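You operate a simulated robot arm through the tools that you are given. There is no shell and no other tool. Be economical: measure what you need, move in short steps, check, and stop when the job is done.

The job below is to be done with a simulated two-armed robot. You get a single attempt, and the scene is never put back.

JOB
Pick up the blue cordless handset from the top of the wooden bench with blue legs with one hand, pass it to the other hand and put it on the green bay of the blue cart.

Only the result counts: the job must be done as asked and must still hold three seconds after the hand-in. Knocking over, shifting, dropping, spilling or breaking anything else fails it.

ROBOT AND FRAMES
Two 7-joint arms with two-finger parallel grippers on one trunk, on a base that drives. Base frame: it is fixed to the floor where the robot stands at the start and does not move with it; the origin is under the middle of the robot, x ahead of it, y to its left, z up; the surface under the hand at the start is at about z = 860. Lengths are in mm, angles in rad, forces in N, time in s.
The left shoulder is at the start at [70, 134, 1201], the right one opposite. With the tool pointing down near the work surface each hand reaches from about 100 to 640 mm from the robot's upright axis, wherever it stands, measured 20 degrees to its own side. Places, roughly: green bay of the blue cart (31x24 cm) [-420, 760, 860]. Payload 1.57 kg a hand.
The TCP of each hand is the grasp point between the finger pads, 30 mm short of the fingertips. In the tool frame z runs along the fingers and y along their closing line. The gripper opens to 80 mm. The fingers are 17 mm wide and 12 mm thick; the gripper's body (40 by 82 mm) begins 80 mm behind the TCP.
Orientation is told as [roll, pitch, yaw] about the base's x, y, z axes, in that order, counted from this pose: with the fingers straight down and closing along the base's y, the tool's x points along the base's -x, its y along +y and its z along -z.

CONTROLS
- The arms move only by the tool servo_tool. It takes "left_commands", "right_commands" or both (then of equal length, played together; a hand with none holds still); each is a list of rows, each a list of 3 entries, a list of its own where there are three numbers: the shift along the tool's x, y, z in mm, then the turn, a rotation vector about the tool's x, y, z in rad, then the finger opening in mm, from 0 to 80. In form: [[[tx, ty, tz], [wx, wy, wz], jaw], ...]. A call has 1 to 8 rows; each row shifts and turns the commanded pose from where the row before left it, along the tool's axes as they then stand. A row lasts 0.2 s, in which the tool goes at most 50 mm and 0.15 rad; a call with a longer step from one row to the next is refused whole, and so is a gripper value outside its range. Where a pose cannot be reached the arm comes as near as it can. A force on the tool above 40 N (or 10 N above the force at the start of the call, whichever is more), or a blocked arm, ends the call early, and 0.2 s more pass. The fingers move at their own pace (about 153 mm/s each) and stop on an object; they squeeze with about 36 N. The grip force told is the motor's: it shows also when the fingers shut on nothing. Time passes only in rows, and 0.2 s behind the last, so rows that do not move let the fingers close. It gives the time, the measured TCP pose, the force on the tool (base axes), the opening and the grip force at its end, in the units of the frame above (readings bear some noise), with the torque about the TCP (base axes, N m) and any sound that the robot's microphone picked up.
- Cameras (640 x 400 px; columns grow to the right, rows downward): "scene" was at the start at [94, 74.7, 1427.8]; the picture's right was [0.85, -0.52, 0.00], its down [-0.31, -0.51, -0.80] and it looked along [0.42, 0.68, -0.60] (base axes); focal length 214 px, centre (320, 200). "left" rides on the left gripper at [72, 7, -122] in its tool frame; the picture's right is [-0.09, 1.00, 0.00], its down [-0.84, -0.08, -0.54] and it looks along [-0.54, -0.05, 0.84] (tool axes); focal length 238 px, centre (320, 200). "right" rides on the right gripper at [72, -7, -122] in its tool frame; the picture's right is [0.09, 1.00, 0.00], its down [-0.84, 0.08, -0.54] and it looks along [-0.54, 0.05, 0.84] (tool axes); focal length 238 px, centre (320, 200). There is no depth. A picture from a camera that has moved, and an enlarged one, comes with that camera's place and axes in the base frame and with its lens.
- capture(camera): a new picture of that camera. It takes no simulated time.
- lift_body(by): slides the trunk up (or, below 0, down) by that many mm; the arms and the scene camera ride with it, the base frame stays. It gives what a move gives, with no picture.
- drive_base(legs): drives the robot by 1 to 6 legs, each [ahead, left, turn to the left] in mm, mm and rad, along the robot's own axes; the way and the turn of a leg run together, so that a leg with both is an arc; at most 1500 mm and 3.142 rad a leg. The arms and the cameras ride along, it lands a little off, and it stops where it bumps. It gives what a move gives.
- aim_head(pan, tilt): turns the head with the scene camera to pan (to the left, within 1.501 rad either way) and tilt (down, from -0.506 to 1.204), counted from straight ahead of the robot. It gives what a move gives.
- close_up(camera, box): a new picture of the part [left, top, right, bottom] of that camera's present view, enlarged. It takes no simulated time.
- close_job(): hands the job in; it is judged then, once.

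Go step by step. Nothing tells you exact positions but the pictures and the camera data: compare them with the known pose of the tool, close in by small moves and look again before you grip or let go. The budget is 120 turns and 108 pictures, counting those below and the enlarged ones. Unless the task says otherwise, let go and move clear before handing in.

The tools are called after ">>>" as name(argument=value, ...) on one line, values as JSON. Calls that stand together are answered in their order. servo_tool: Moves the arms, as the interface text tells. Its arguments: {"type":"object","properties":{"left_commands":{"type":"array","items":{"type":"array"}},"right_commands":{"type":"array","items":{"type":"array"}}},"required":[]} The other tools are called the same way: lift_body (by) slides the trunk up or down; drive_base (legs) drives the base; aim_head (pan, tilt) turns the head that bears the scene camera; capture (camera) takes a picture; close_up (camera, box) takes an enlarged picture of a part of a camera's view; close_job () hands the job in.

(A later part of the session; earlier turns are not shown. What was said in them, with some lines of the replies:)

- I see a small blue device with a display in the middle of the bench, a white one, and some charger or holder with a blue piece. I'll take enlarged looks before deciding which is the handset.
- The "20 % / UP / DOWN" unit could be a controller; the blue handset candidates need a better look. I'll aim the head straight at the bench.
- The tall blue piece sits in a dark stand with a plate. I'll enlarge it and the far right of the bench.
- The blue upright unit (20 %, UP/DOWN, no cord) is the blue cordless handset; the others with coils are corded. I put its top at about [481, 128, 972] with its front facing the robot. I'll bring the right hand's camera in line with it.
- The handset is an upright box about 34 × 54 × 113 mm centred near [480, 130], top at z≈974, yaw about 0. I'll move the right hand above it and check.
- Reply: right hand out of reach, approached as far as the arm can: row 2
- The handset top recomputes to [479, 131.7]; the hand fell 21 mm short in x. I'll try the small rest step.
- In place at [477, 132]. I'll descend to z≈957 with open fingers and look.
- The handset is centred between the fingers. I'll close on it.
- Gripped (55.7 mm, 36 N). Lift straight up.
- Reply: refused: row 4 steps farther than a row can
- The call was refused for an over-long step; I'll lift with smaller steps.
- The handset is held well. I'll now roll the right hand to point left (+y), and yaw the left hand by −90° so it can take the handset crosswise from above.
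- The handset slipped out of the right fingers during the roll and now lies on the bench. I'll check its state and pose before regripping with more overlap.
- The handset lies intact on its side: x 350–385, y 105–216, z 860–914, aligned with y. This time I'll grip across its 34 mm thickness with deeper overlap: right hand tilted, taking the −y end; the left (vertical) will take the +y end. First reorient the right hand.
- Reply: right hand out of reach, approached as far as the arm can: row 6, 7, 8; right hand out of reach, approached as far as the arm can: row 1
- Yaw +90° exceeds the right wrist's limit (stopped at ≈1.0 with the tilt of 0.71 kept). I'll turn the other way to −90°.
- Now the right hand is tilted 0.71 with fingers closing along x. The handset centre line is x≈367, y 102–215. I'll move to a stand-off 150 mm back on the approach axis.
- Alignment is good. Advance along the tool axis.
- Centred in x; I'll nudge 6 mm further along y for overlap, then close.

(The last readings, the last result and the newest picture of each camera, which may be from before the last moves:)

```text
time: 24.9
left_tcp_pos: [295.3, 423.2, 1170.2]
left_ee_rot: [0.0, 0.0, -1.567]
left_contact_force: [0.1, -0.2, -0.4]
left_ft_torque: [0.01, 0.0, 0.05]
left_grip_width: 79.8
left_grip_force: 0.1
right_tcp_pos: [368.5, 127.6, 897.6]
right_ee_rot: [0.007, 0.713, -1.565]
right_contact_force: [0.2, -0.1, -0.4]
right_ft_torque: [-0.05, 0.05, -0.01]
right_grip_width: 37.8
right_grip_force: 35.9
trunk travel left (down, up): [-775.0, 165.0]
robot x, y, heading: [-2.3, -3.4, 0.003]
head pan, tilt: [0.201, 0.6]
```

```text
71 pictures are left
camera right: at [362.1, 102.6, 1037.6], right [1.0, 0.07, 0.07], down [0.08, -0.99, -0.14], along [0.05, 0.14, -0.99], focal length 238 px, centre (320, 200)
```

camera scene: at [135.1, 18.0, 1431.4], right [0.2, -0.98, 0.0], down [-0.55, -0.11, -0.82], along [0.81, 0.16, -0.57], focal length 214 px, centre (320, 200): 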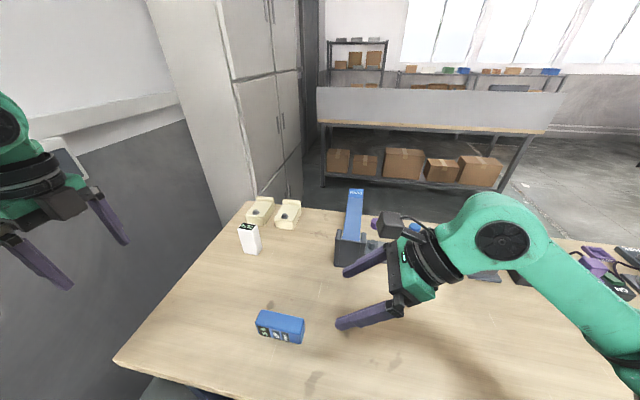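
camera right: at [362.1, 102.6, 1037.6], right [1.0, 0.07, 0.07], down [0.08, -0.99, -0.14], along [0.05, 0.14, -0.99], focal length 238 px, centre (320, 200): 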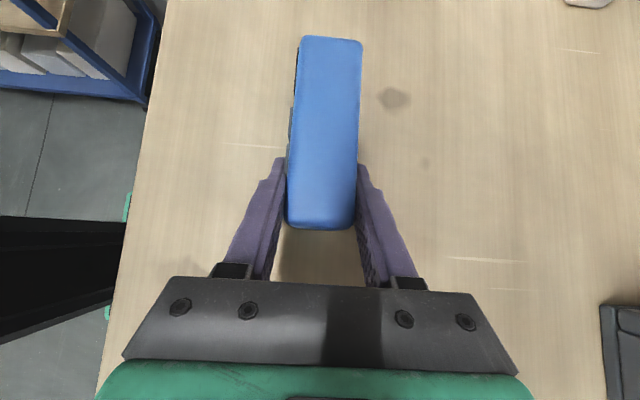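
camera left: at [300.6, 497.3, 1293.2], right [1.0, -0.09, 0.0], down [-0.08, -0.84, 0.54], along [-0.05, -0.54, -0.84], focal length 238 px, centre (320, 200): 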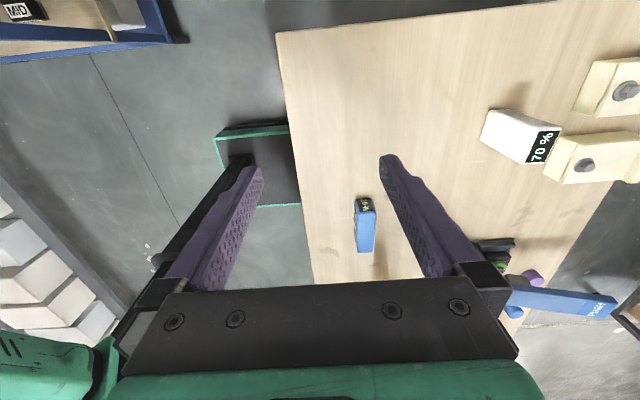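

Firm grip (37.8 mm). I'll lift slowly by 60 mm and check for any droop.

>>> servo_tool(right_commands=[[[3.3, 0, -3.8], [0, 0, 0], 20], [[6.5, 0, -7.6], [0, 0, 0], 20], [[9.8, 0, -11.3], [0, 0, 0], 20], [[9.8, 0, -11.3], [0, 0, 0], 20], [[6.5, 0, -7.6], [0, 0, 0], 20], [[3.3, 0, -3.8], [0, 0, 0], 20], [[0, 0, 0], [0, 0, 0], 20]])

>>> capture(camera="right")

>>> close_up(camera="scene", box=[200, 220, 440, 370])

```text
time: 26.5
left_tcp_pos: [294.7, 424.3, 1170.5]
left_ee_rot: [0.0, -0.001, -1.566]
left_contact_force: [-0.5, -0.5, -0.1]
left_ft_torque: [-0.02, -0.03, -0.02]
left_grip_width: 80.1
left_grip_force: 0.0
right_tcp_pos: [368.1, 126.2, 958.0]
right_ee_rot: [0.007, 0.715, -1.564]
right_contact_force: [-0.3, -0.1, -1.7]
right_ft_torque: [-0.01, -0.01, 0.03]
right_grip_width: 37.6
right_grip_force: 35.5
trunk travel left (down, up): [-775.0, 165.0]
robot x, y, heading: [-5.0, 1.4, 0.001]
head pan, tilt: [0.201, 0.6]
```

```text
70 pictures are left
camera right: at [361.4, 101.2, 1097.6], right [1.0, 0.07, 0.07], down [0.08, -0.99, -0.14], along [0.05, 0.14, -0.99], focal length 238 px, centre (320, 200)
```

right: 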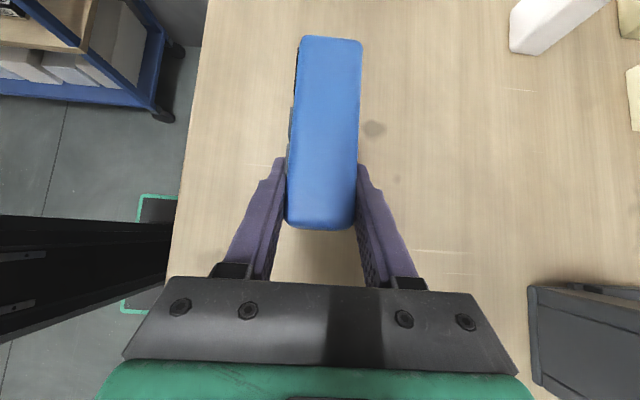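

```text
2.67 times, centred on (320, 295) of scene
camera zoom: at [135.4, 18.2, 1431.4], right [0.2, -0.98, 0.0], down [-0.55, -0.11, -0.82], along [0.81, 0.16, -0.57], focal length 572 px, centre (320, -53)
```

zoom: 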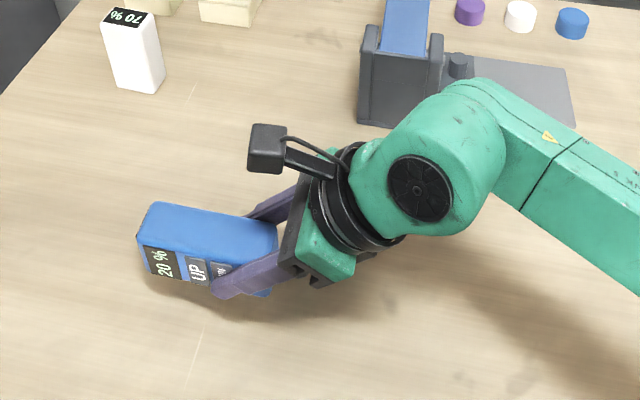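

Held rigidly with no droop. I'll raise the right hand another 40 mm while bringing the left hand above the handset's +y end with a slight outward tilt.

>>> servo_tool(right_commands=[[[6.5, 0, -7.6], [0, 0, 0], 20], [[6.5, 0, -7.6], [0, 0, 0], 20], [[6.5, 0, -7.5], [0, 0, 0], 20], [[6.5, 0, -7.5], [0, 0, 0], 20], [[0, 0, 0], [0, 0, 0], 20], [[0, 0, 0], [0, 0, 0], 20], [[0, 0, 0], [0, 0, 0], 20], [[0, 0, 0], [0, 0, 0], 20]], left_commands=[[[-40, 14.7, 0], [0, 0, 0], 80], [[-40, 14.7, 0], [0, 0, 0], 80], [[-40, 14.7, 0], [0, 0, 0], 80], [[-40, 14.7, 0], [0, 0, 0], 80], [[-40, 14.7, 0], [0, 0, 0], 80], [[0, 0, 0], [0, -0.1, 0], 80], [[0, 0, 0], [0, -0.1, 0], 80], [[0, 0, 0], [0, 0, 0], 80]])

>>> capture(camera="left")

>>> capture(camera="scene")

```text
time: 28.3
left_tcp_pos: [368.1, 224.2, 1169.7]
left_ee_rot: [0.001, -0.198, -1.567]
left_contact_force: [-0.3, -0.2, 0.2]
left_ft_torque: [0.0, 0.01, 0.02]
left_grip_width: 80.0
left_grip_force: 0.0
right_tcp_pos: [368.7, 124.9, 998.6]
right_ee_rot: [0.005, 0.717, -1.566]
right_contact_force: [0.1, 0.5, -2.4]
right_ft_torque: [-0.03, 0.03, -0.02]
right_grip_width: 37.8
right_grip_force: 36.2
trunk travel left (down, up): [-775.0, 165.0]
robot x, y, heading: [-2.7, 2.0, 0.001]
head pan, tilt: [0.201, 0.6]
```

```text
68 pictures are left
camera left: at [374.4, 320.5, 1275.1], right [1.0, -0.09, 0.02], down [-0.07, -0.71, 0.7], along [-0.05, -0.7, -0.72], focal length 238 px, centre (320, 200)
```

left: 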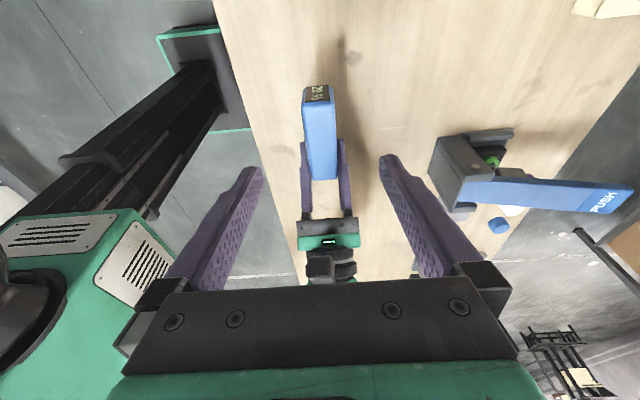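

```text
67 pictures are left
camera scene: at [135.8, 16.6, 1431.3], right [0.2, -0.98, 0.0], down [-0.55, -0.11, -0.82], along [0.81, 0.16, -0.57], focal length 214 px, centre (320, 200)
```

scene: 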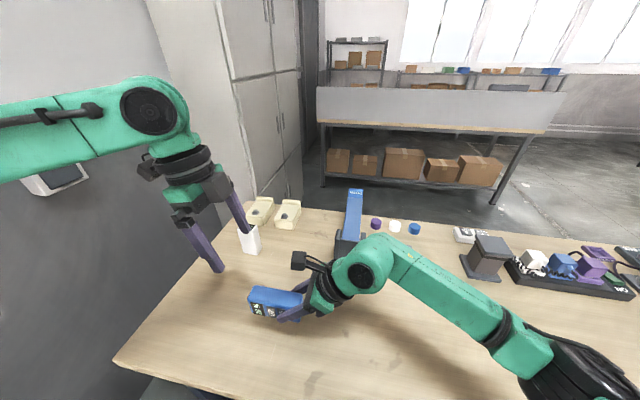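

The left hand's approach axis lines up with the handset's free end. I'll descend 115 mm and look.

>>> servo_tool(left_commands=[[[0, -1, 40], [0, 0, 0], 80], [[0, -1, 40], [0, 0, 0], 80], [[0, 0, 35], [0, 0, 0], 80], [[0, 0, 0], [0, 0, 0], 80]])

>>> capture(camera="left")

>>> close_up(camera="scene", box=[120, 140, 400, 340])

```text
time: 29.3
left_tcp_pos: [366.6, 202.4, 1054.8]
left_ee_rot: [-0.001, -0.199, -1.568]
left_contact_force: [-0.5, -0.3, -0.4]
left_ft_torque: [-0.02, 0.0, 0.01]
left_grip_width: 79.9
left_grip_force: 0.0
right_tcp_pos: [366.8, 125.6, 998.9]
right_ee_rot: [0.008, 0.714, -1.565]
right_contact_force: [-0.2, 0.4, -2.1]
right_ft_torque: [0.01, -0.04, 0.01]
right_grip_width: 37.8
right_grip_force: 36.5
trunk travel left (down, up): [-775.0, 165.0]
robot x, y, heading: [2.1, 0.5, 0.002]
head pan, tilt: [0.201, 0.6]
```

```text
66 pictures are left
camera left: at [372.7, 298.3, 1160.0], right [1.0, -0.09, 0.02], down [-0.08, -0.71, 0.7], along [-0.05, -0.7, -0.72], focal length 238 px, centre (320, 200)
```

left: 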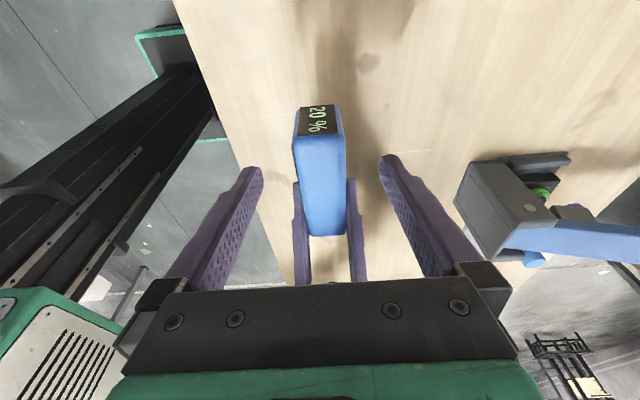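

```text
2.00 times, centred on (260, 240) of scene
camera zoom: at [135.2, 18.1, 1431.4], right [0.2, -0.98, 0.0], down [-0.55, -0.11, -0.82], along [0.81, 0.16, -0.57], focal length 429 px, centre (440, 120)
```

zoom: 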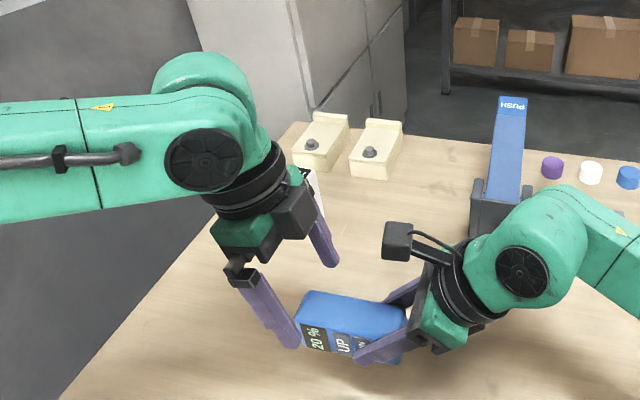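

Clearance to the right camera looks adequate (~45 mm). Finish the descent.

>>> servo_tool(left_commands=[[[0, 0, 25], [0, 0, 0], 80], [[0, 0, 20], [0, 0, 0], 80], [[0, 0, 15], [0, 0, 0], 80], [[0, 0, 0], [0, 0, 0], 80]])

>>> capture(camera="left")

>>> capture(camera="right")

>>> close_up(camera="scene", box=[120, 140, 400, 340])

```text
time: 30.3
left_tcp_pos: [368.3, 190.3, 997.4]
left_ee_rot: [0.0, -0.198, -1.568]
left_contact_force: [0.7, 0.0, -0.3]
left_ft_torque: [0.02, -0.02, 0.01]
left_grip_width: 80.1
left_grip_force: 0.1
right_tcp_pos: [366.4, 125.7, 997.6]
right_ee_rot: [0.007, 0.715, -1.567]
right_contact_force: [-0.7, -0.5, -2.0]
right_ft_torque: [-0.04, 0.02, 0.0]
right_grip_width: 37.6
right_grip_force: 36.2
trunk travel left (down, up): [-775.0, 165.0]
robot x, y, heading: [3.6, -0.7, -0.001]
head pan, tilt: [0.201, 0.6]
```

```text
64 pictures are left
camera left: at [374.3, 286.3, 1103.3], right [1.0, -0.09, 0.02], down [-0.07, -0.71, 0.7], along [-0.05, -0.7, -0.72], focal length 238 px, centre (320, 200)
```

left: 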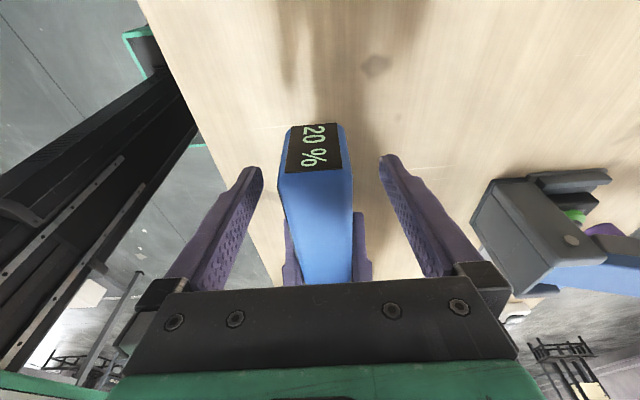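

```text
63 pictures are left
camera right: at [360.7, 101.4, 1137.9], right [1.0, 0.07, 0.07], down [0.08, -0.99, -0.14], along [0.05, 0.14, -0.99], focal length 238 px, centre (320, 200)
```

right: 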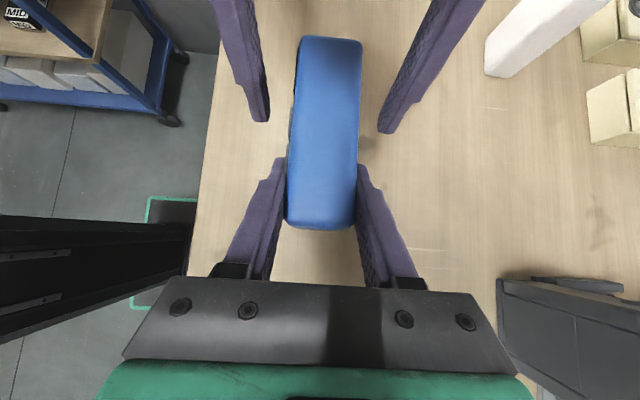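

```text
2.00 times, centred on (260, 240) of scene
camera zoom: at [135.4, 18.2, 1431.4], right [0.2, -0.98, 0.0], down [-0.55, -0.11, -0.82], along [0.81, 0.16, -0.57], focal length 429 px, centre (440, 120)
```

zoom: 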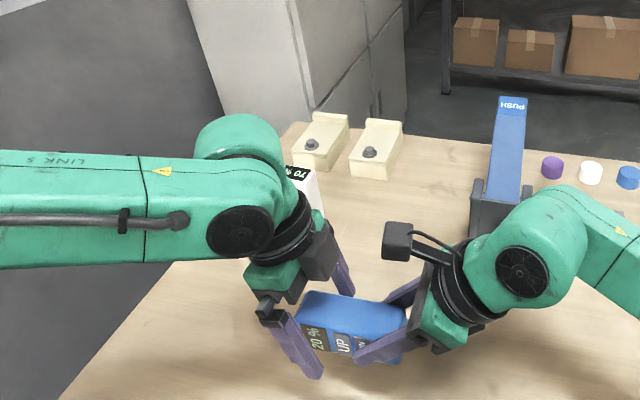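

Fingers straddle the free end centrally. Close the left hand.

>>> servo_tool(left_commands=[[[0, 0, 0], [0, 0, 0], 45], [[0, 0, 0], [0, 0, 0], 25], [[0, 0, 0], [0, 0, 0], 20], [[0, 0, 0], [0, 0, 0], 20]])

>>> capture(camera="right")

```text
time: 31.3
left_tcp_pos: [367.5, 190.7, 997.7]
left_ee_rot: [-0.002, -0.199, -1.568]
left_contact_force: [-7.8, -2.6, 0.9]
left_ft_torque: [0.04, -0.53, -0.25]
left_grip_width: 37.9
left_grip_force: 36.5
right_tcp_pos: [367.0, 126.0, 997.0]
right_ee_rot: [0.007, 0.714, -1.568]
right_contact_force: [9.0, 2.1, -2.6]
right_ft_torque: [-0.11, 0.51, -0.31]
right_grip_width: 37.5
right_grip_force: 36.1
trunk travel left (down, up): [-775.0, 165.0]
robot x, y, heading: [2.4, -0.9, 0.004]
head pan, tilt: [0.201, 0.6]
```

```text
61 pictures are left
camera right: at [361.2, 101.2, 1137.9], right [1.0, 0.07, 0.07], down [0.08, -0.99, -0.14], along [0.06, 0.14, -0.99], focal length 238 px, centre (320, 200)
```

right: 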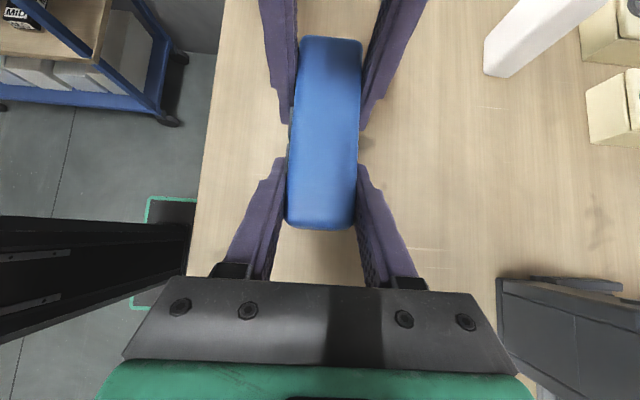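

Both hands hold it. Open the right hand and back it straight out along its axis.

>>> servo_tool(right_commands=[[[0, 0, 0], [0, 0, 0], 60], [[0, 0, 0], [0, 0, 0], 80], [[0, 0, 0], [0, 0, 0], 80], [[0, 0, -20], [0, 0, 0], 80], [[0, 0, -35], [0, 0, 0], 80], [[0, 0, -40], [0, 0, 0], 80], [[0, 0, -40], [0, 0, 0], 80]])

>>> capture(camera="right")

>>> capture(camera="scene")

```text
time: 32.9
left_tcp_pos: [366.6, 190.8, 998.4]
left_ee_rot: [0.0, -0.2, -1.568]
left_contact_force: [-0.2, -0.7, -1.4]
left_ft_torque: [0.11, 0.01, 0.01]
left_grip_width: 37.9
left_grip_force: 36.4
right_tcp_pos: [367.6, 37.9, 1100.5]
right_ee_rot: [0.008, 0.715, -1.566]
right_contact_force: [-0.2, -0.9, 0.5]
right_ft_torque: [0.01, -0.01, 0.03]
right_grip_width: 80.0
right_grip_force: 0.0
trunk travel left (down, up): [-775.0, 165.0]
robot x, y, heading: [-1.0, -0.1, 0.002]
head pan, tilt: [0.201, 0.6]
```

```text
60 pictures are left
camera right: at [361.1, 14.0, 1241.2], right [1.0, 0.07, 0.07], down [0.08, -0.99, -0.14], along [0.05, 0.14, -0.99], focal length 238 px, centre (320, 200)
```

right: 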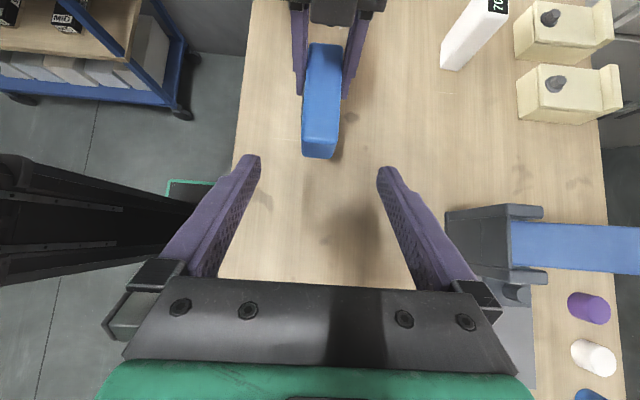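

```text
59 pictures are left
camera scene: at [134.8, 17.0, 1431.4], right [0.2, -0.98, 0.0], down [-0.55, -0.11, -0.83], along [0.81, 0.16, -0.56], focal length 214 px, centre (320, 200)
```

scene: 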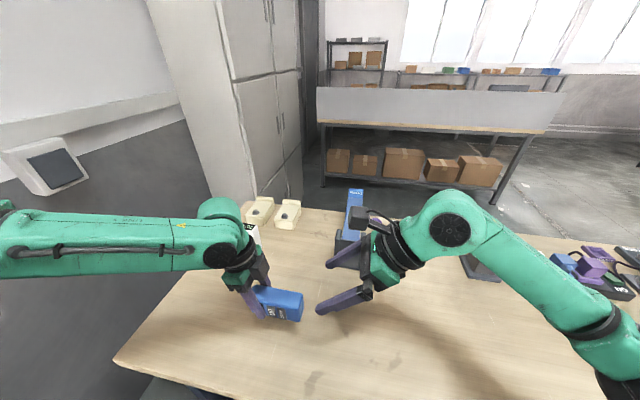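

The left hand has it alone. I'll lift and retract both hands gently before driving.

>>> servo_tool(left_commands=[[[1.6, -5, -17], [0, 0, 0], 20], [[3.3, -10, -33.8], [0, 0, 0], 20], [[3.3, -10, -33.8], [0, 0, 0], 20], [[3.3, -10, -33.8], [0, 0, 0], 20], [[1.6, -5, -17], [0, 0, 0], 20], [[0, 0, 0], [0, 0, 0], 20]], right_commands=[[[-21.2, -16.8, -28.2], [0, 0, 0], 80], [[-21.2, -16.8, -28.2], [0, 0, 0], 80], [[-21.2, -16.8, -28.2], [0, 0, 0], 80], [[-21.2, -16.8, -28.2], [0, 0, 0], 80], [[0, 0, 0], [0, 0, 0], 80], [[0, 0, 0], [0, 0, 0], 80]])

>>> aim_head(pan=1.5, tilt=0.7)

>>> capture(camera="scene")

>>> aim_head(pan=-1.4, tilt=0.8)

>>> capture(camera="scene")

```text
time: 34.3
left_tcp_pos: [328.4, 228.3, 1130.7]
left_ee_rot: [-0.002, -0.2, -1.566]
left_contact_force: [0.5, -0.6, -1.8]
left_ft_torque: [0.11, -0.01, 0.05]
left_grip_width: 37.5
left_grip_force: 36.5
right_tcp_pos: [299.7, -98.7, 1131.9]
right_ee_rot: [0.005, 0.715, -1.565]
right_contact_force: [0.0, 0.3, -0.1]
right_ft_torque: [0.0, -0.01, -0.02]
right_grip_width: 80.1
right_grip_force: 0.0
trunk travel left (down, up): [-775.0, 165.0]
robot x, y, heading: [-1.3, 0.3, -0.003]
head pan, tilt: [0.201, 0.6]
```

```text
time: 35.8
left_tcp_pos: [326.4, 228.1, 1130.3]
left_ee_rot: [0.001, -0.198, -1.567]
left_contact_force: [0.9, 0.2, -3.0]
left_ft_torque: [0.1, -0.01, -0.01]
left_grip_width: 37.7
left_grip_force: 36.4
right_tcp_pos: [301.0, -99.4, 1131.5]
right_ee_rot: [0.007, 0.715, -1.567]
right_contact_force: [0.3, -0.7, 0.5]
right_ft_torque: [0.0, 0.02, -0.02]
right_grip_width: 79.8
right_grip_force: 0.1
trunk travel left (down, up): [-775.0, 165.0]
robot x, y, heading: [-1.8, 1.8, -0.002]
head pan, tilt: [1.499, 0.7]
```

```text
58 pictures are left
camera scene: at [54.8, 85.2, 1422.8], right [1.0, -0.07, 0.0], down [-0.05, -0.64, -0.76], along [0.06, 0.76, -0.64], focal length 214 px, centre (320, 200)
```

scene: 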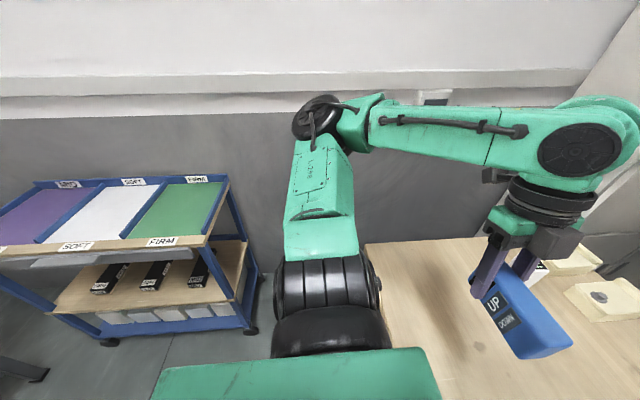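

```text
time: 38.3
left_tcp_pos: [326.8, 228.9, 1129.5]
left_ee_rot: [0.001, -0.199, -1.567]
left_contact_force: [0.5, -0.1, -1.6]
left_ft_torque: [0.15, 0.01, 0.02]
left_grip_width: 37.8
left_grip_force: 36.0
right_tcp_pos: [300.5, -99.6, 1131.2]
right_ee_rot: [0.007, 0.714, -1.565]
right_contact_force: [0.1, -0.3, 0.1]
right_ft_torque: [0.01, 0.0, 0.01]
right_grip_width: 80.1
right_grip_force: 0.0
trunk travel left (down, up): [-775.0, 165.0]
robot x, y, heading: [2.4, 0.9, 0.0]
head pan, tilt: [-1.4, 0.799]
```

```text
57 pictures are left
camera scene: at [62.5, -79.0, 1414.5], right [-0.99, -0.17, 0.0], down [-0.12, 0.71, -0.7], along [0.12, -0.69, -0.72], focal length 214 px, centre (320, 200)
```

scene: 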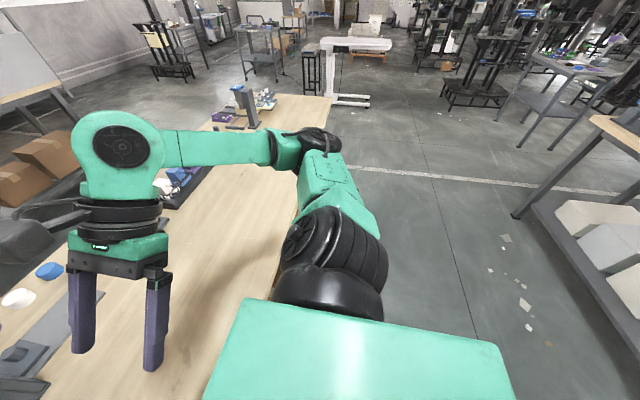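

The handset is stable in the left hand. The green bay (rightmost on the cart) checks out near [-445, 755], cart front edge at y≈575 and right edge x≈-280. I'll back 250 mm off the bench, turn left 90°, and then look.

>>> drive_base(legs=[[-250, 0, 0], [0, 0, 1.571]])

>>> aim_head(pan=0.4, tilt=0.6)

>>> capture(camera="scene")

>>> capture(camera="left")

```text
time: 43.9
left_tcp_pos: [-466.2, 333.3, 1130.7]
left_ee_rot: [0.0, -0.199, -0.02]
left_contact_force: [-0.4, -0.3, -2.1]
left_ft_torque: [0.02, 0.13, 0.03]
left_grip_width: 37.7
left_grip_force: 36.3
right_tcp_pos: [-139.7, 297.9, 1132.0]
right_ee_rot: [0.007, 0.714, -0.017]
right_contact_force: [-0.8, -0.8, 1.1]
right_ft_torque: [0.01, -0.01, 0.01]
right_grip_width: 80.0
right_grip_force: 0.0
trunk travel left (down, up): [-775.0, 165.0]
robot x, y, heading: [-247.1, 3.1, 1.548]
head pan, tilt: [-1.4, 0.799]
```

```text
time: 45.7
left_tcp_pos: [-467.3, 332.1, 1129.4]
left_ee_rot: [0.001, -0.199, -0.02]
left_contact_force: [0.2, 0.1, -2.6]
left_ft_torque: [0.0, 0.09, 0.0]
left_grip_width: 37.7
left_grip_force: 35.8
right_tcp_pos: [-138.5, 299.2, 1131.5]
right_ee_rot: [0.006, 0.713, -0.017]
right_contact_force: [1.1, -0.4, 0.2]
right_ft_torque: [-0.01, -0.01, -0.01]
right_grip_width: 80.1
right_grip_force: 0.2
trunk travel left (down, up): [-775.0, 165.0]
robot x, y, heading: [-248.6, 0.5, 1.546]
head pan, tilt: [0.4, 0.6]
```

```text
56 pictures are left
camera scene: at [-278.6, 133.3, 1431.4], right [0.93, 0.37, 0.0], down [0.21, -0.53, -0.82], along [-0.3, 0.77, -0.57], focal length 214 px, centre (320, 200)
```

scene: 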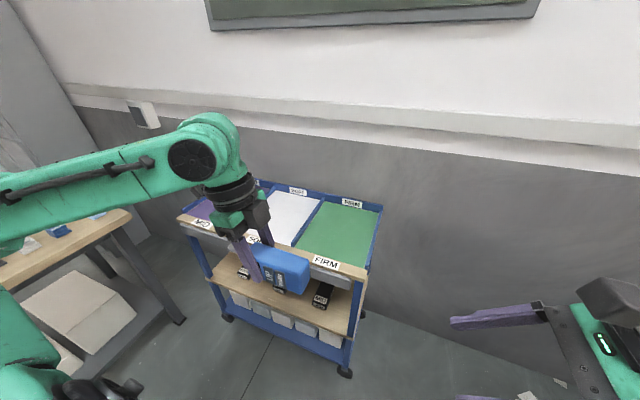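

```text
55 pictures are left
camera left: at [-561.2, 343.1, 1236.1], right [0.11, 0.99, 0.02], down [0.71, -0.09, 0.7], along [0.69, -0.06, -0.72], focal length 238 px, centre (320, 200)
```

left: 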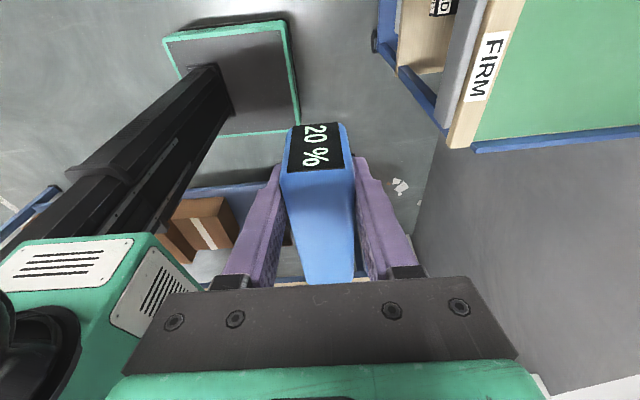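

The green bay spans about x −550…−310, y 600…900. I'll drive 250 mm ahead so that the left hand can reach its middle.

>>> drive_base(legs=[[250, 0, 0]])

>>> capture(camera="scene")

```text
time: 47.5
left_tcp_pos: [-460.0, 576.0, 1130.5]
left_ee_rot: [0.001, -0.199, -0.021]
left_contact_force: [0.5, -0.5, -2.2]
left_ft_torque: [0.01, 0.08, 0.01]
left_grip_width: 37.5
left_grip_force: 36.4
right_tcp_pos: [-132.8, 541.3, 1133.0]
right_ee_rot: [0.01, 0.714, -0.018]
right_contact_force: [-0.3, 0.3, -0.1]
right_ft_torque: [0.0, -0.02, -0.01]
right_grip_width: 80.1
right_grip_force: 0.0
trunk travel left (down, up): [-775.0, 165.0]
robot x, y, heading: [-242.0, 243.3, 1.543]
head pan, tilt: [0.4, 0.6]
```

```text
54 pictures are left
camera scene: at [-272.9, 375.6, 1431.6], right [0.93, 0.37, 0.0], down [0.21, -0.52, -0.83], along [-0.3, 0.77, -0.56], focal length 214 px, centre (320, 200)
```

scene: 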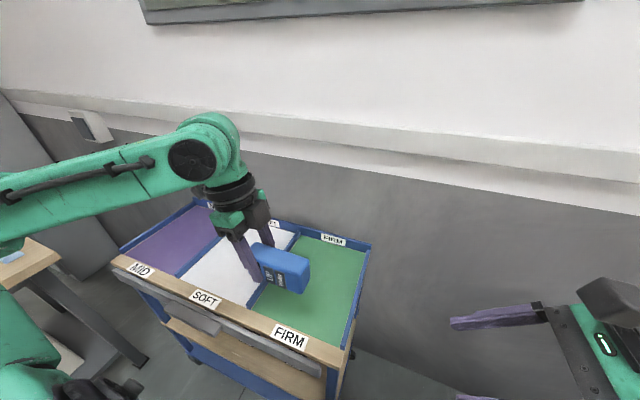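

The bay centre is about [-431, 760]. I'll extend the left hand 176 mm forward at height.

>>> servo_tool(left_commands=[[[0, 25, 0], [0, 0, 0], 20], [[0, 40, 0], [0, 0, 0], 20], [[0, 45, 0], [0, 0, 0], 20], [[0, 40, 0], [0, 0, 0], 20], [[0, 26, 0], [0, 0, 0], 20], [[0, 0, 0], [0, 0, 0], 20]])

>>> capture(camera="scene")

>>> capture(camera="left")

```text
time: 48.9
left_tcp_pos: [-456.1, 753.7, 1130.9]
left_ee_rot: [0.001, -0.199, -0.021]
left_contact_force: [0.6, -0.1, -1.2]
left_ft_torque: [-0.01, 0.1, 0.0]
left_grip_width: 38.0
left_grip_force: 36.4
right_tcp_pos: [-132.4, 542.8, 1132.0]
right_ee_rot: [0.006, 0.714, -0.018]
right_contact_force: [0.7, -0.5, -0.9]
right_ft_torque: [0.01, -0.01, 0.02]
right_grip_width: 80.1
right_grip_force: 0.1
trunk travel left (down, up): [-775.0, 165.0]
robot x, y, heading: [-239.5, 241.0, 1.544]
head pan, tilt: [0.4, 0.6]
```

```text
53 pictures are left
camera scene: at [-273.2, 377.0, 1431.4], right [0.93, 0.37, 0.0], down [0.21, -0.53, -0.82], along [-0.3, 0.77, -0.57], focal length 214 px, centre (320, 200)
```

scene: 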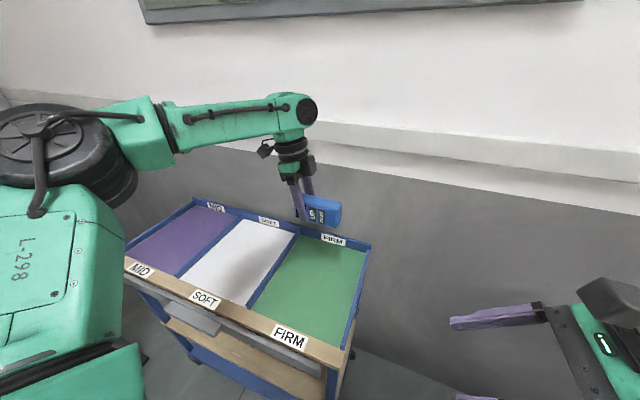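

```text
52 pictures are left
camera left: at [-551.1, 764.3, 1237.8], right [0.11, 0.99, 0.02], down [0.71, -0.09, 0.7], along [0.69, -0.06, -0.72], focal length 238 px, centre (320, 200)
```

left: 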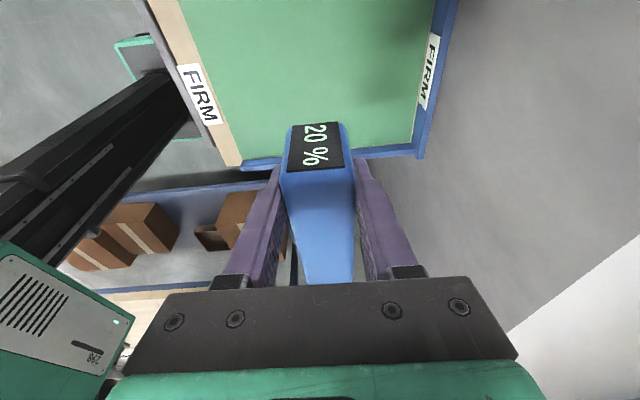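

Hand is over the bay. Descend 160 mm vertically with a small shift to the centre, then check.

>>> servo_tool(left_commands=[[[7, 0, 15], [0, 0, 0], 20], [[7, 0, 30], [0, 0, 0], 20], [[8, 0, 38], [0, 0, 0], 20], [[8, 0, 38], [0, 0, 0], 20], [[5, 0, 24], [0, 0, 0], 20], [[3, 0, 12], [0, 0, 0], 20], [[0, 0, 0], [0, 0, 0], 20]])

>>> aim_head(pan=0.4, tilt=0.8)

>>> capture(camera="scene")

>>> capture(camera="left")

```text
time: 50.5
left_tcp_pos: [-464.0, 753.4, 966.5]
left_ee_rot: [0.001, -0.2, -0.02]
left_contact_force: [-0.9, 0.9, -1.5]
left_ft_torque: [0.01, 0.08, -0.03]
left_grip_width: 37.7
left_grip_force: 36.7
right_tcp_pos: [-134.0, 541.5, 1131.1]
right_ee_rot: [0.007, 0.715, -0.02]
right_contact_force: [0.3, -0.4, 0.2]
right_ft_torque: [0.0, 0.0, 0.0]
right_grip_width: 79.9
right_grip_force: 0.1
trunk travel left (down, up): [-775.0, 165.0]
robot x, y, heading: [-236.9, 244.8, 1.556]
head pan, tilt: [0.4, 0.6]
```

```text
time: 51.2
left_tcp_pos: [-463.5, 752.6, 968.2]
left_ee_rot: [0.0, -0.199, -0.02]
left_contact_force: [0.3, 0.9, -2.5]
left_ft_torque: [0.04, 0.13, -0.01]
left_grip_width: 37.5
left_grip_force: 36.4
right_tcp_pos: [-133.3, 542.2, 1131.5]
right_ee_rot: [0.008, 0.713, -0.019]
right_contact_force: [-0.2, -0.2, 1.2]
right_ft_torque: [-0.02, -0.01, -0.01]
right_grip_width: 80.3
right_grip_force: 0.1
trunk travel left (down, up): [-775.0, 165.0]
robot x, y, heading: [-239.5, 246.8, 1.547]
head pan, tilt: [0.4, 0.799]
```

```text
51 pictures are left
camera scene: at [-270.0, 370.4, 1414.5], right [0.93, 0.37, 0.0], down [0.26, -0.67, -0.7], along [-0.26, 0.65, -0.72], focal length 214 px, centre (320, 200)
```

scene: 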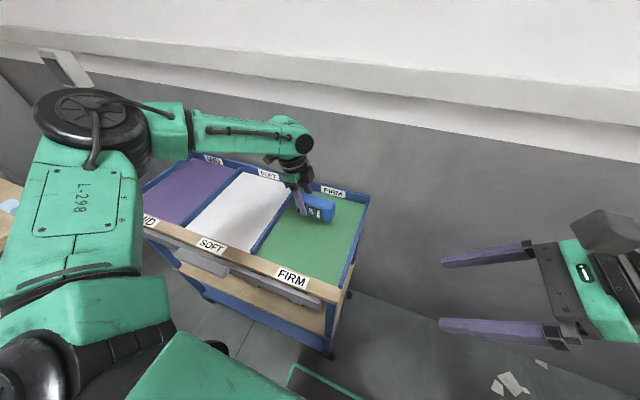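

```text
50 pictures are left
camera left: at [-558.3, 763.1, 1073.8], right [0.11, 0.99, 0.02], down [0.71, -0.09, 0.7], along [0.69, -0.06, -0.72], focal length 238 px, centre (320, 200)
```

left: 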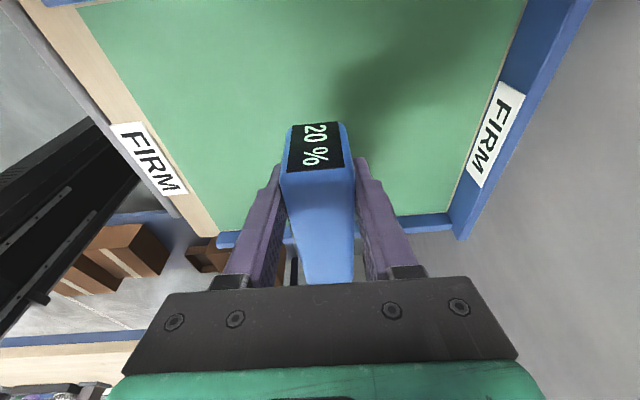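

Well within the bay. Descend another 58 mm, then feel for contact in small steps.

>>> servo_tool(left_commands=[[[4, 0, 20], [0, 0, 0], 20], [[4, 0, 20], [0, 0, 0], 20], [[2.4, 0, 12], [0, 0, 0], 20], [[1.2, 0, 6], [0, 0, 0], 20], [[0, 0, 0], [0, 0, 0], 20]])

>>> close_up(camera="scene", box=[240, 140, 400, 260])

>>> servo_tool(left_commands=[[[0.8, 0, 4], [0, 0, 0], 20], [[0, 0, 0], [0, 0, 0], 20]])

>>> servo_tool(left_commands=[[[0.6, 0, 3], [0, 0, 0], 20], [[0, 0, 0], [0, 0, 0], 20]])

```text
time: 52.4
left_tcp_pos: [-464.0, 752.2, 910.8]
left_ee_rot: [-0.001, -0.198, -0.021]
left_contact_force: [0.6, 0.5, -2.4]
left_ft_torque: [0.02, 0.11, 0.0]
left_grip_width: 37.5
left_grip_force: 36.3
right_tcp_pos: [-132.9, 541.6, 1131.4]
right_ee_rot: [0.005, 0.715, -0.02]
right_contact_force: [-0.1, -0.1, -0.2]
right_ft_torque: [-0.03, 0.01, 0.0]
right_grip_width: 80.0
right_grip_force: 0.0
trunk travel left (down, up): [-775.0, 165.0]
robot x, y, heading: [-241.7, 241.6, 1.549]
head pan, tilt: [0.4, 0.799]
```

```text
3.33 times, centred on (320, 200) of scene
camera zoom: at [-270.2, 370.4, 1414.5], right [0.93, 0.37, 0.0], down [0.26, -0.67, -0.7], along [-0.26, 0.65, -0.72], focal length 715 px, centre (320, 200)
```

zoom: 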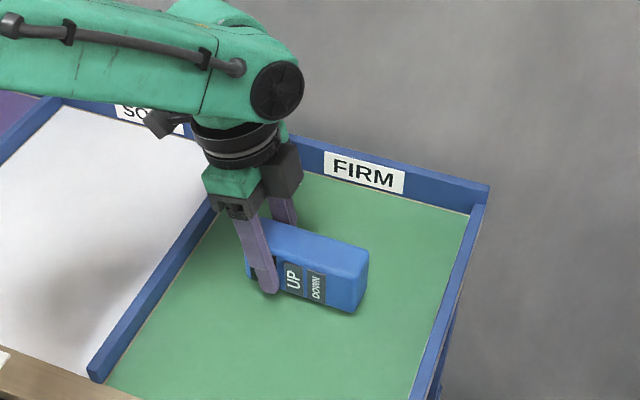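

```text
time: 53.0
left_tcp_pos: [-463.2, 751.7, 906.3]
left_ee_rot: [0.002, -0.198, -0.02]
left_contact_force: [-0.3, -0.9, -2.9]
left_ft_torque: [0.0, 0.12, 0.02]
left_grip_width: 37.7
left_grip_force: 35.4
right_tcp_pos: [-133.7, 542.1, 1132.1]
right_ee_rot: [0.007, 0.713, -0.019]
right_contact_force: [0.3, 0.3, -0.3]
right_ft_torque: [0.01, 0.01, 0.01]
right_grip_width: 79.8
right_grip_force: 0.1
trunk travel left (down, up): [-775.0, 165.0]
robot x, y, heading: [-240.1, 245.2, 1.55]
head pan, tilt: [0.4, 0.799]
```

```text
time: 53.6
left_tcp_pos: [-462.8, 751.7, 902.7]
left_ee_rot: [-0.001, -0.198, -0.021]
left_contact_force: [0.3, -0.9, -2.7]
left_ft_torque: [0.0, 0.12, -0.01]
left_grip_width: 37.7
left_grip_force: 35.9
right_tcp_pos: [-133.6, 542.5, 1132.7]
right_ee_rot: [0.006, 0.714, -0.02]
right_contact_force: [0.4, -0.2, 0.0]
right_ft_torque: [0.01, 0.02, 0.02]
right_grip_width: 80.0
right_grip_force: 0.2
trunk travel left (down, up): [-775.0, 165.0]
robot x, y, heading: [-242.8, 242.4, 1.551]
head pan, tilt: [0.4, 0.799]
```

No contact yet at z≈903; continue in 2 mm steps.

>>> servo_tool(left_commands=[[[0.4, 0, 2], [0, 0, 0], 20], [[0, 0, 0], [0, 0, 0], 20]])

>>> servo_tool(left_commands=[[[0.4, 0, 2], [0, 0, 0], 20], [[0, 0, 0], [0, 0, 0], 20]])

```text
time: 54.2
left_tcp_pos: [-462.7, 753.4, 899.8]
left_ee_rot: [0.0, -0.198, -0.023]
left_contact_force: [0.4, -0.3, -2.0]
left_ft_torque: [0.0, 0.11, -0.04]
left_grip_width: 37.6
left_grip_force: 35.9
right_tcp_pos: [-133.5, 542.9, 1132.2]
right_ee_rot: [0.007, 0.715, -0.019]
right_contact_force: [0.7, 0.2, -0.2]
right_ft_torque: [0.0, -0.01, -0.01]
right_grip_width: 80.1
right_grip_force: 0.0
trunk travel left (down, up): [-775.0, 165.0]
robot x, y, heading: [-238.0, 242.4, 1.55]
head pan, tilt: [0.4, 0.799]
```

```text
time: 54.8
left_tcp_pos: [-462.3, 753.2, 898.0]
left_ee_rot: [0.0, -0.199, -0.022]
left_contact_force: [-0.2, 0.2, -2.1]
left_ft_torque: [0.01, 0.09, 0.01]
left_grip_width: 37.6
left_grip_force: 35.8
right_tcp_pos: [-133.9, 544.1, 1131.7]
right_ee_rot: [0.006, 0.713, -0.02]
right_contact_force: [-0.1, 0.6, 0.2]
right_ft_torque: [0.0, -0.02, 0.0]
right_grip_width: 80.1
right_grip_force: 0.0
trunk travel left (down, up): [-775.0, 165.0]
robot x, y, heading: [-243.0, 244.7, 1.546]
head pan, tilt: [0.4, 0.799]
```

>>> servo_tool(left_commands=[[[0.4, 0, 2], [0, 0, 0], 20], [[0, 0, 0], [0, 0, 0], 20]])

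>>> servo_tool(left_commands=[[[0.3, 0, 1.5], [0, 0, 0], 20], [[0, 0, 0], [0, 0, 0], 20]])

>>> close_up(camera="scene", box=[270, 170, 350, 230])

```text
time: 55.4
left_tcp_pos: [-462.8, 753.4, 896.0]
left_ee_rot: [0.004, -0.2, -0.022]
left_contact_force: [-1.2, 1.7, 4.7]
left_ft_torque: [-0.09, -0.44, 0.08]
left_grip_width: 37.3
left_grip_force: 36.1
right_tcp_pos: [-133.7, 541.7, 1131.6]
right_ee_rot: [0.008, 0.713, -0.018]
right_contact_force: [0.0, -0.4, -0.2]
right_ft_torque: [-0.03, -0.02, -0.01]
right_grip_width: 80.0
right_grip_force: 0.1
trunk travel left (down, up): [-775.0, 165.0]
robot x, y, heading: [-236.2, 244.6, 1.548]
head pan, tilt: [0.4, 0.799]
```

```text
time: 56.0
left_tcp_pos: [-461.9, 752.2, 898.0]
left_ee_rot: [0.002, -0.2, -0.021]
left_contact_force: [-3.2, 3.8, 14.2]
left_ft_torque: [-0.21, -0.96, 0.17]
left_grip_width: 37.5
left_grip_force: 36.1
right_tcp_pos: [-133.9, 541.5, 1132.7]
right_ee_rot: [0.008, 0.715, -0.017]
right_contact_force: [0.3, -0.2, 0.1]
right_ft_torque: [0.01, 0.01, 0.02]
right_grip_width: 80.1
right_grip_force: 0.2
trunk travel left (down, up): [-775.0, 165.0]
robot x, y, heading: [-241.5, 242.8, 1.548]
head pan, tilt: [0.4, 0.799]
```

```text
6.67 times, centred on (310, 200) of scene
camera zoom: at [-270.3, 368.5, 1414.8], right [0.93, 0.37, 0.0], down [0.26, -0.67, -0.7], along [-0.26, 0.65, -0.72], focal length 1430 px, centre (387, 200)
```

zoom: 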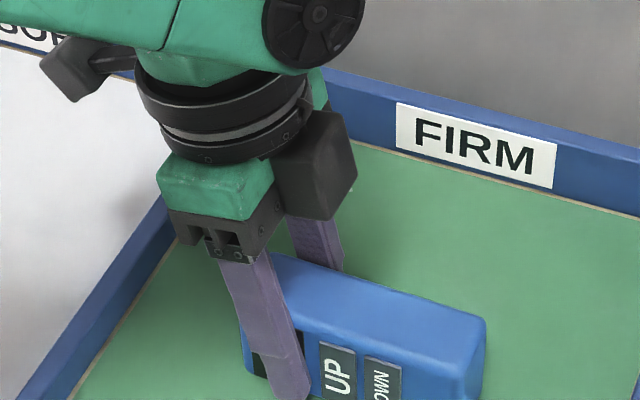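

Contact is made (≈15 N at the far end). I'll ease up 1 mm, then open slowly.

>>> servo_tool(left_commands=[[[-0.2, 0, -1.2], [0, 0, 0], 20], [[0, 0, 0], [0, 0, 0], 44], [[0, 0, 0], [0, 0, 0], 56], [[0, 0, 0], [0, 0, 0], 72], [[0, 0, 0], [0, 0, 0], 72]])

>>> close_up(camera="scene", box=[240, 150, 380, 250])

>>> capture(camera="left")

```text
time: 57.2
left_tcp_pos: [-461.1, 751.7, 897.2]
left_ee_rot: [0.0, -0.199, -0.019]
left_contact_force: [0.6, 0.2, -0.4]
left_ft_torque: [0.03, 0.01, 0.0]
left_grip_width: 71.9
left_grip_force: 0.0
right_tcp_pos: [-133.9, 541.9, 1131.9]
right_ee_rot: [0.006, 0.715, -0.019]
right_contact_force: [0.7, 0.7, 0.2]
right_ft_torque: [-0.02, 0.01, 0.03]
right_grip_width: 79.9
right_grip_force: 0.0
trunk travel left (down, up): [-775.0, 165.0]
robot x, y, heading: [-242.2, 246.6, 1.547]
head pan, tilt: [0.4, 0.799]
```

```text
4.00 times, centred on (310, 200) of scene
camera zoom: at [-269.9, 370.0, 1414.5], right [0.93, 0.37, 0.0], down [0.26, -0.67, -0.7], along [-0.26, 0.65, -0.72], focal length 858 px, centre (360, 200)
```

zoom: 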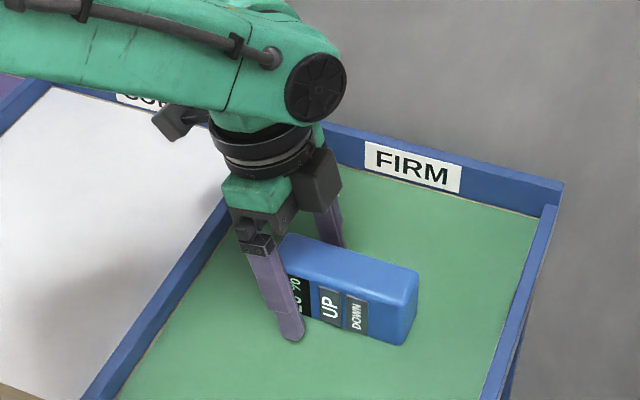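

```text
46 pictures are left
camera left: at [-556.5, 762.6, 1002.2], right [0.11, 0.99, 0.02], down [0.71, -0.09, 0.7], along [0.69, -0.06, -0.72], focal length 238 px, centre (320, 200)
```

left: 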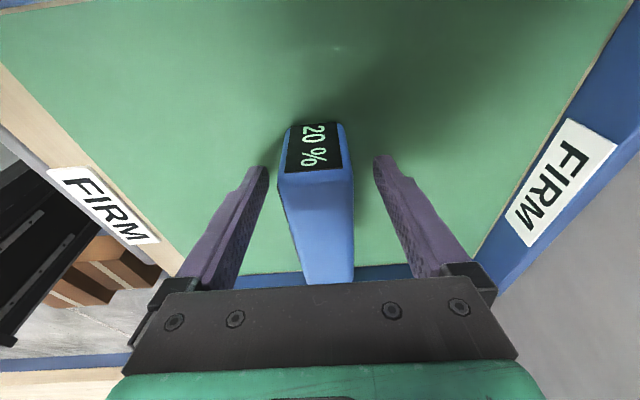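

The handset stands at rest on the green bay and the fingers are clear of both sides. Withdraw along the tool axis.

>>> servo_tool(left_commands=[[[0, 0, -15], [0, 0, 0], 72], [[0, 0, -25], [0, 0, 0], 72], [[0, 0, -40], [0, 0, 0], 72], [[0, 0, -45], [0, 0, 0], 72], [[0, 0, -45], [0, 0, 0], 72], [[0, 0, -30], [0, 0, 0], 72], [[0, 0, 0], [0, 0, 0], 72]])

>>> close_up(camera="scene", box=[200, 120, 400, 260])

>>> capture(camera="scene")

```text
time: 58.8
left_tcp_pos: [-500.8, 756.9, 1092.2]
left_ee_rot: [0.001, -0.198, -0.02]
left_contact_force: [0.7, 0.3, -0.3]
left_ft_torque: [-0.01, -0.01, 0.04]
left_grip_width: 72.1
left_grip_force: 0.0
right_tcp_pos: [-132.6, 542.3, 1132.1]
right_ee_rot: [0.009, 0.713, -0.019]
right_contact_force: [0.2, 0.1, 1.0]
right_ft_torque: [0.02, -0.01, -0.01]
right_grip_width: 80.0
right_grip_force: 0.1
trunk travel left (down, up): [-775.0, 165.0]
robot x, y, heading: [-238.7, 248.1, 1.549]
head pan, tilt: [0.4, 0.799]
```

```text
2.86 times, centred on (300, 190) of scene
camera zoom: at [-270.0, 370.2, 1414.5], right [0.93, 0.37, 0.0], down [0.26, -0.67, -0.7], along [-0.26, 0.65, -0.72], focal length 613 px, centre (377, 229)
```

zoom: 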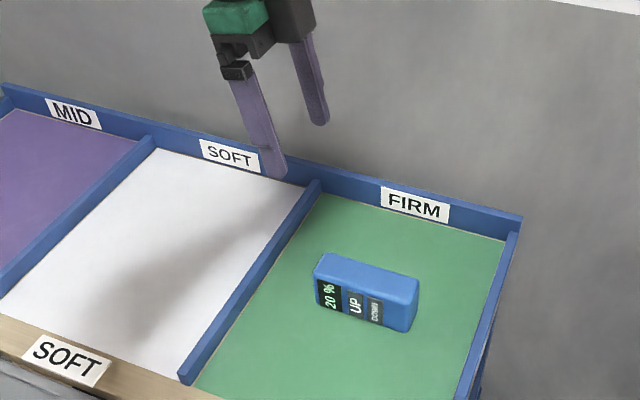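

```text
44 pictures are left
camera scene: at [-270.0, 370.2, 1414.5], right [0.93, 0.37, 0.0], down [0.26, -0.67, -0.7], along [-0.26, 0.65, -0.72], focal length 214 px, centre (320, 200)
```

scene: 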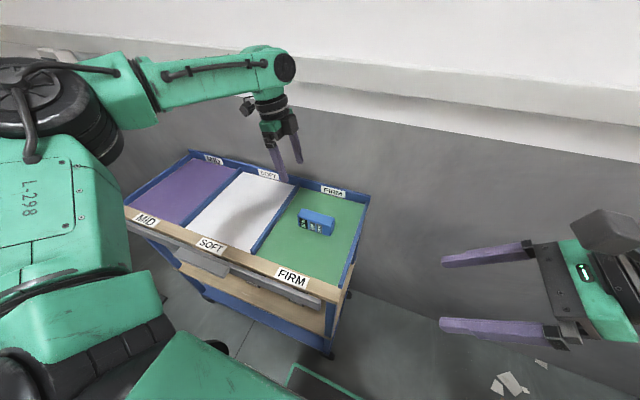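

The handset rests in the middle of the green bay and both hands are clear, so I hand in.

>>> close_job()

```text
The job is handed in.
```

The blue cordless handset is lying in the middle of the green (FIRM) bay of the cart, passed from the right hand to the left. Both hands are clear and the job is handed in.

On the first try the handset slipped out of the right gripper and fell onto the bench. It looked undamaged and I saw nothing else disturbed, so I gripped it again across its thinner side and finished the pass.
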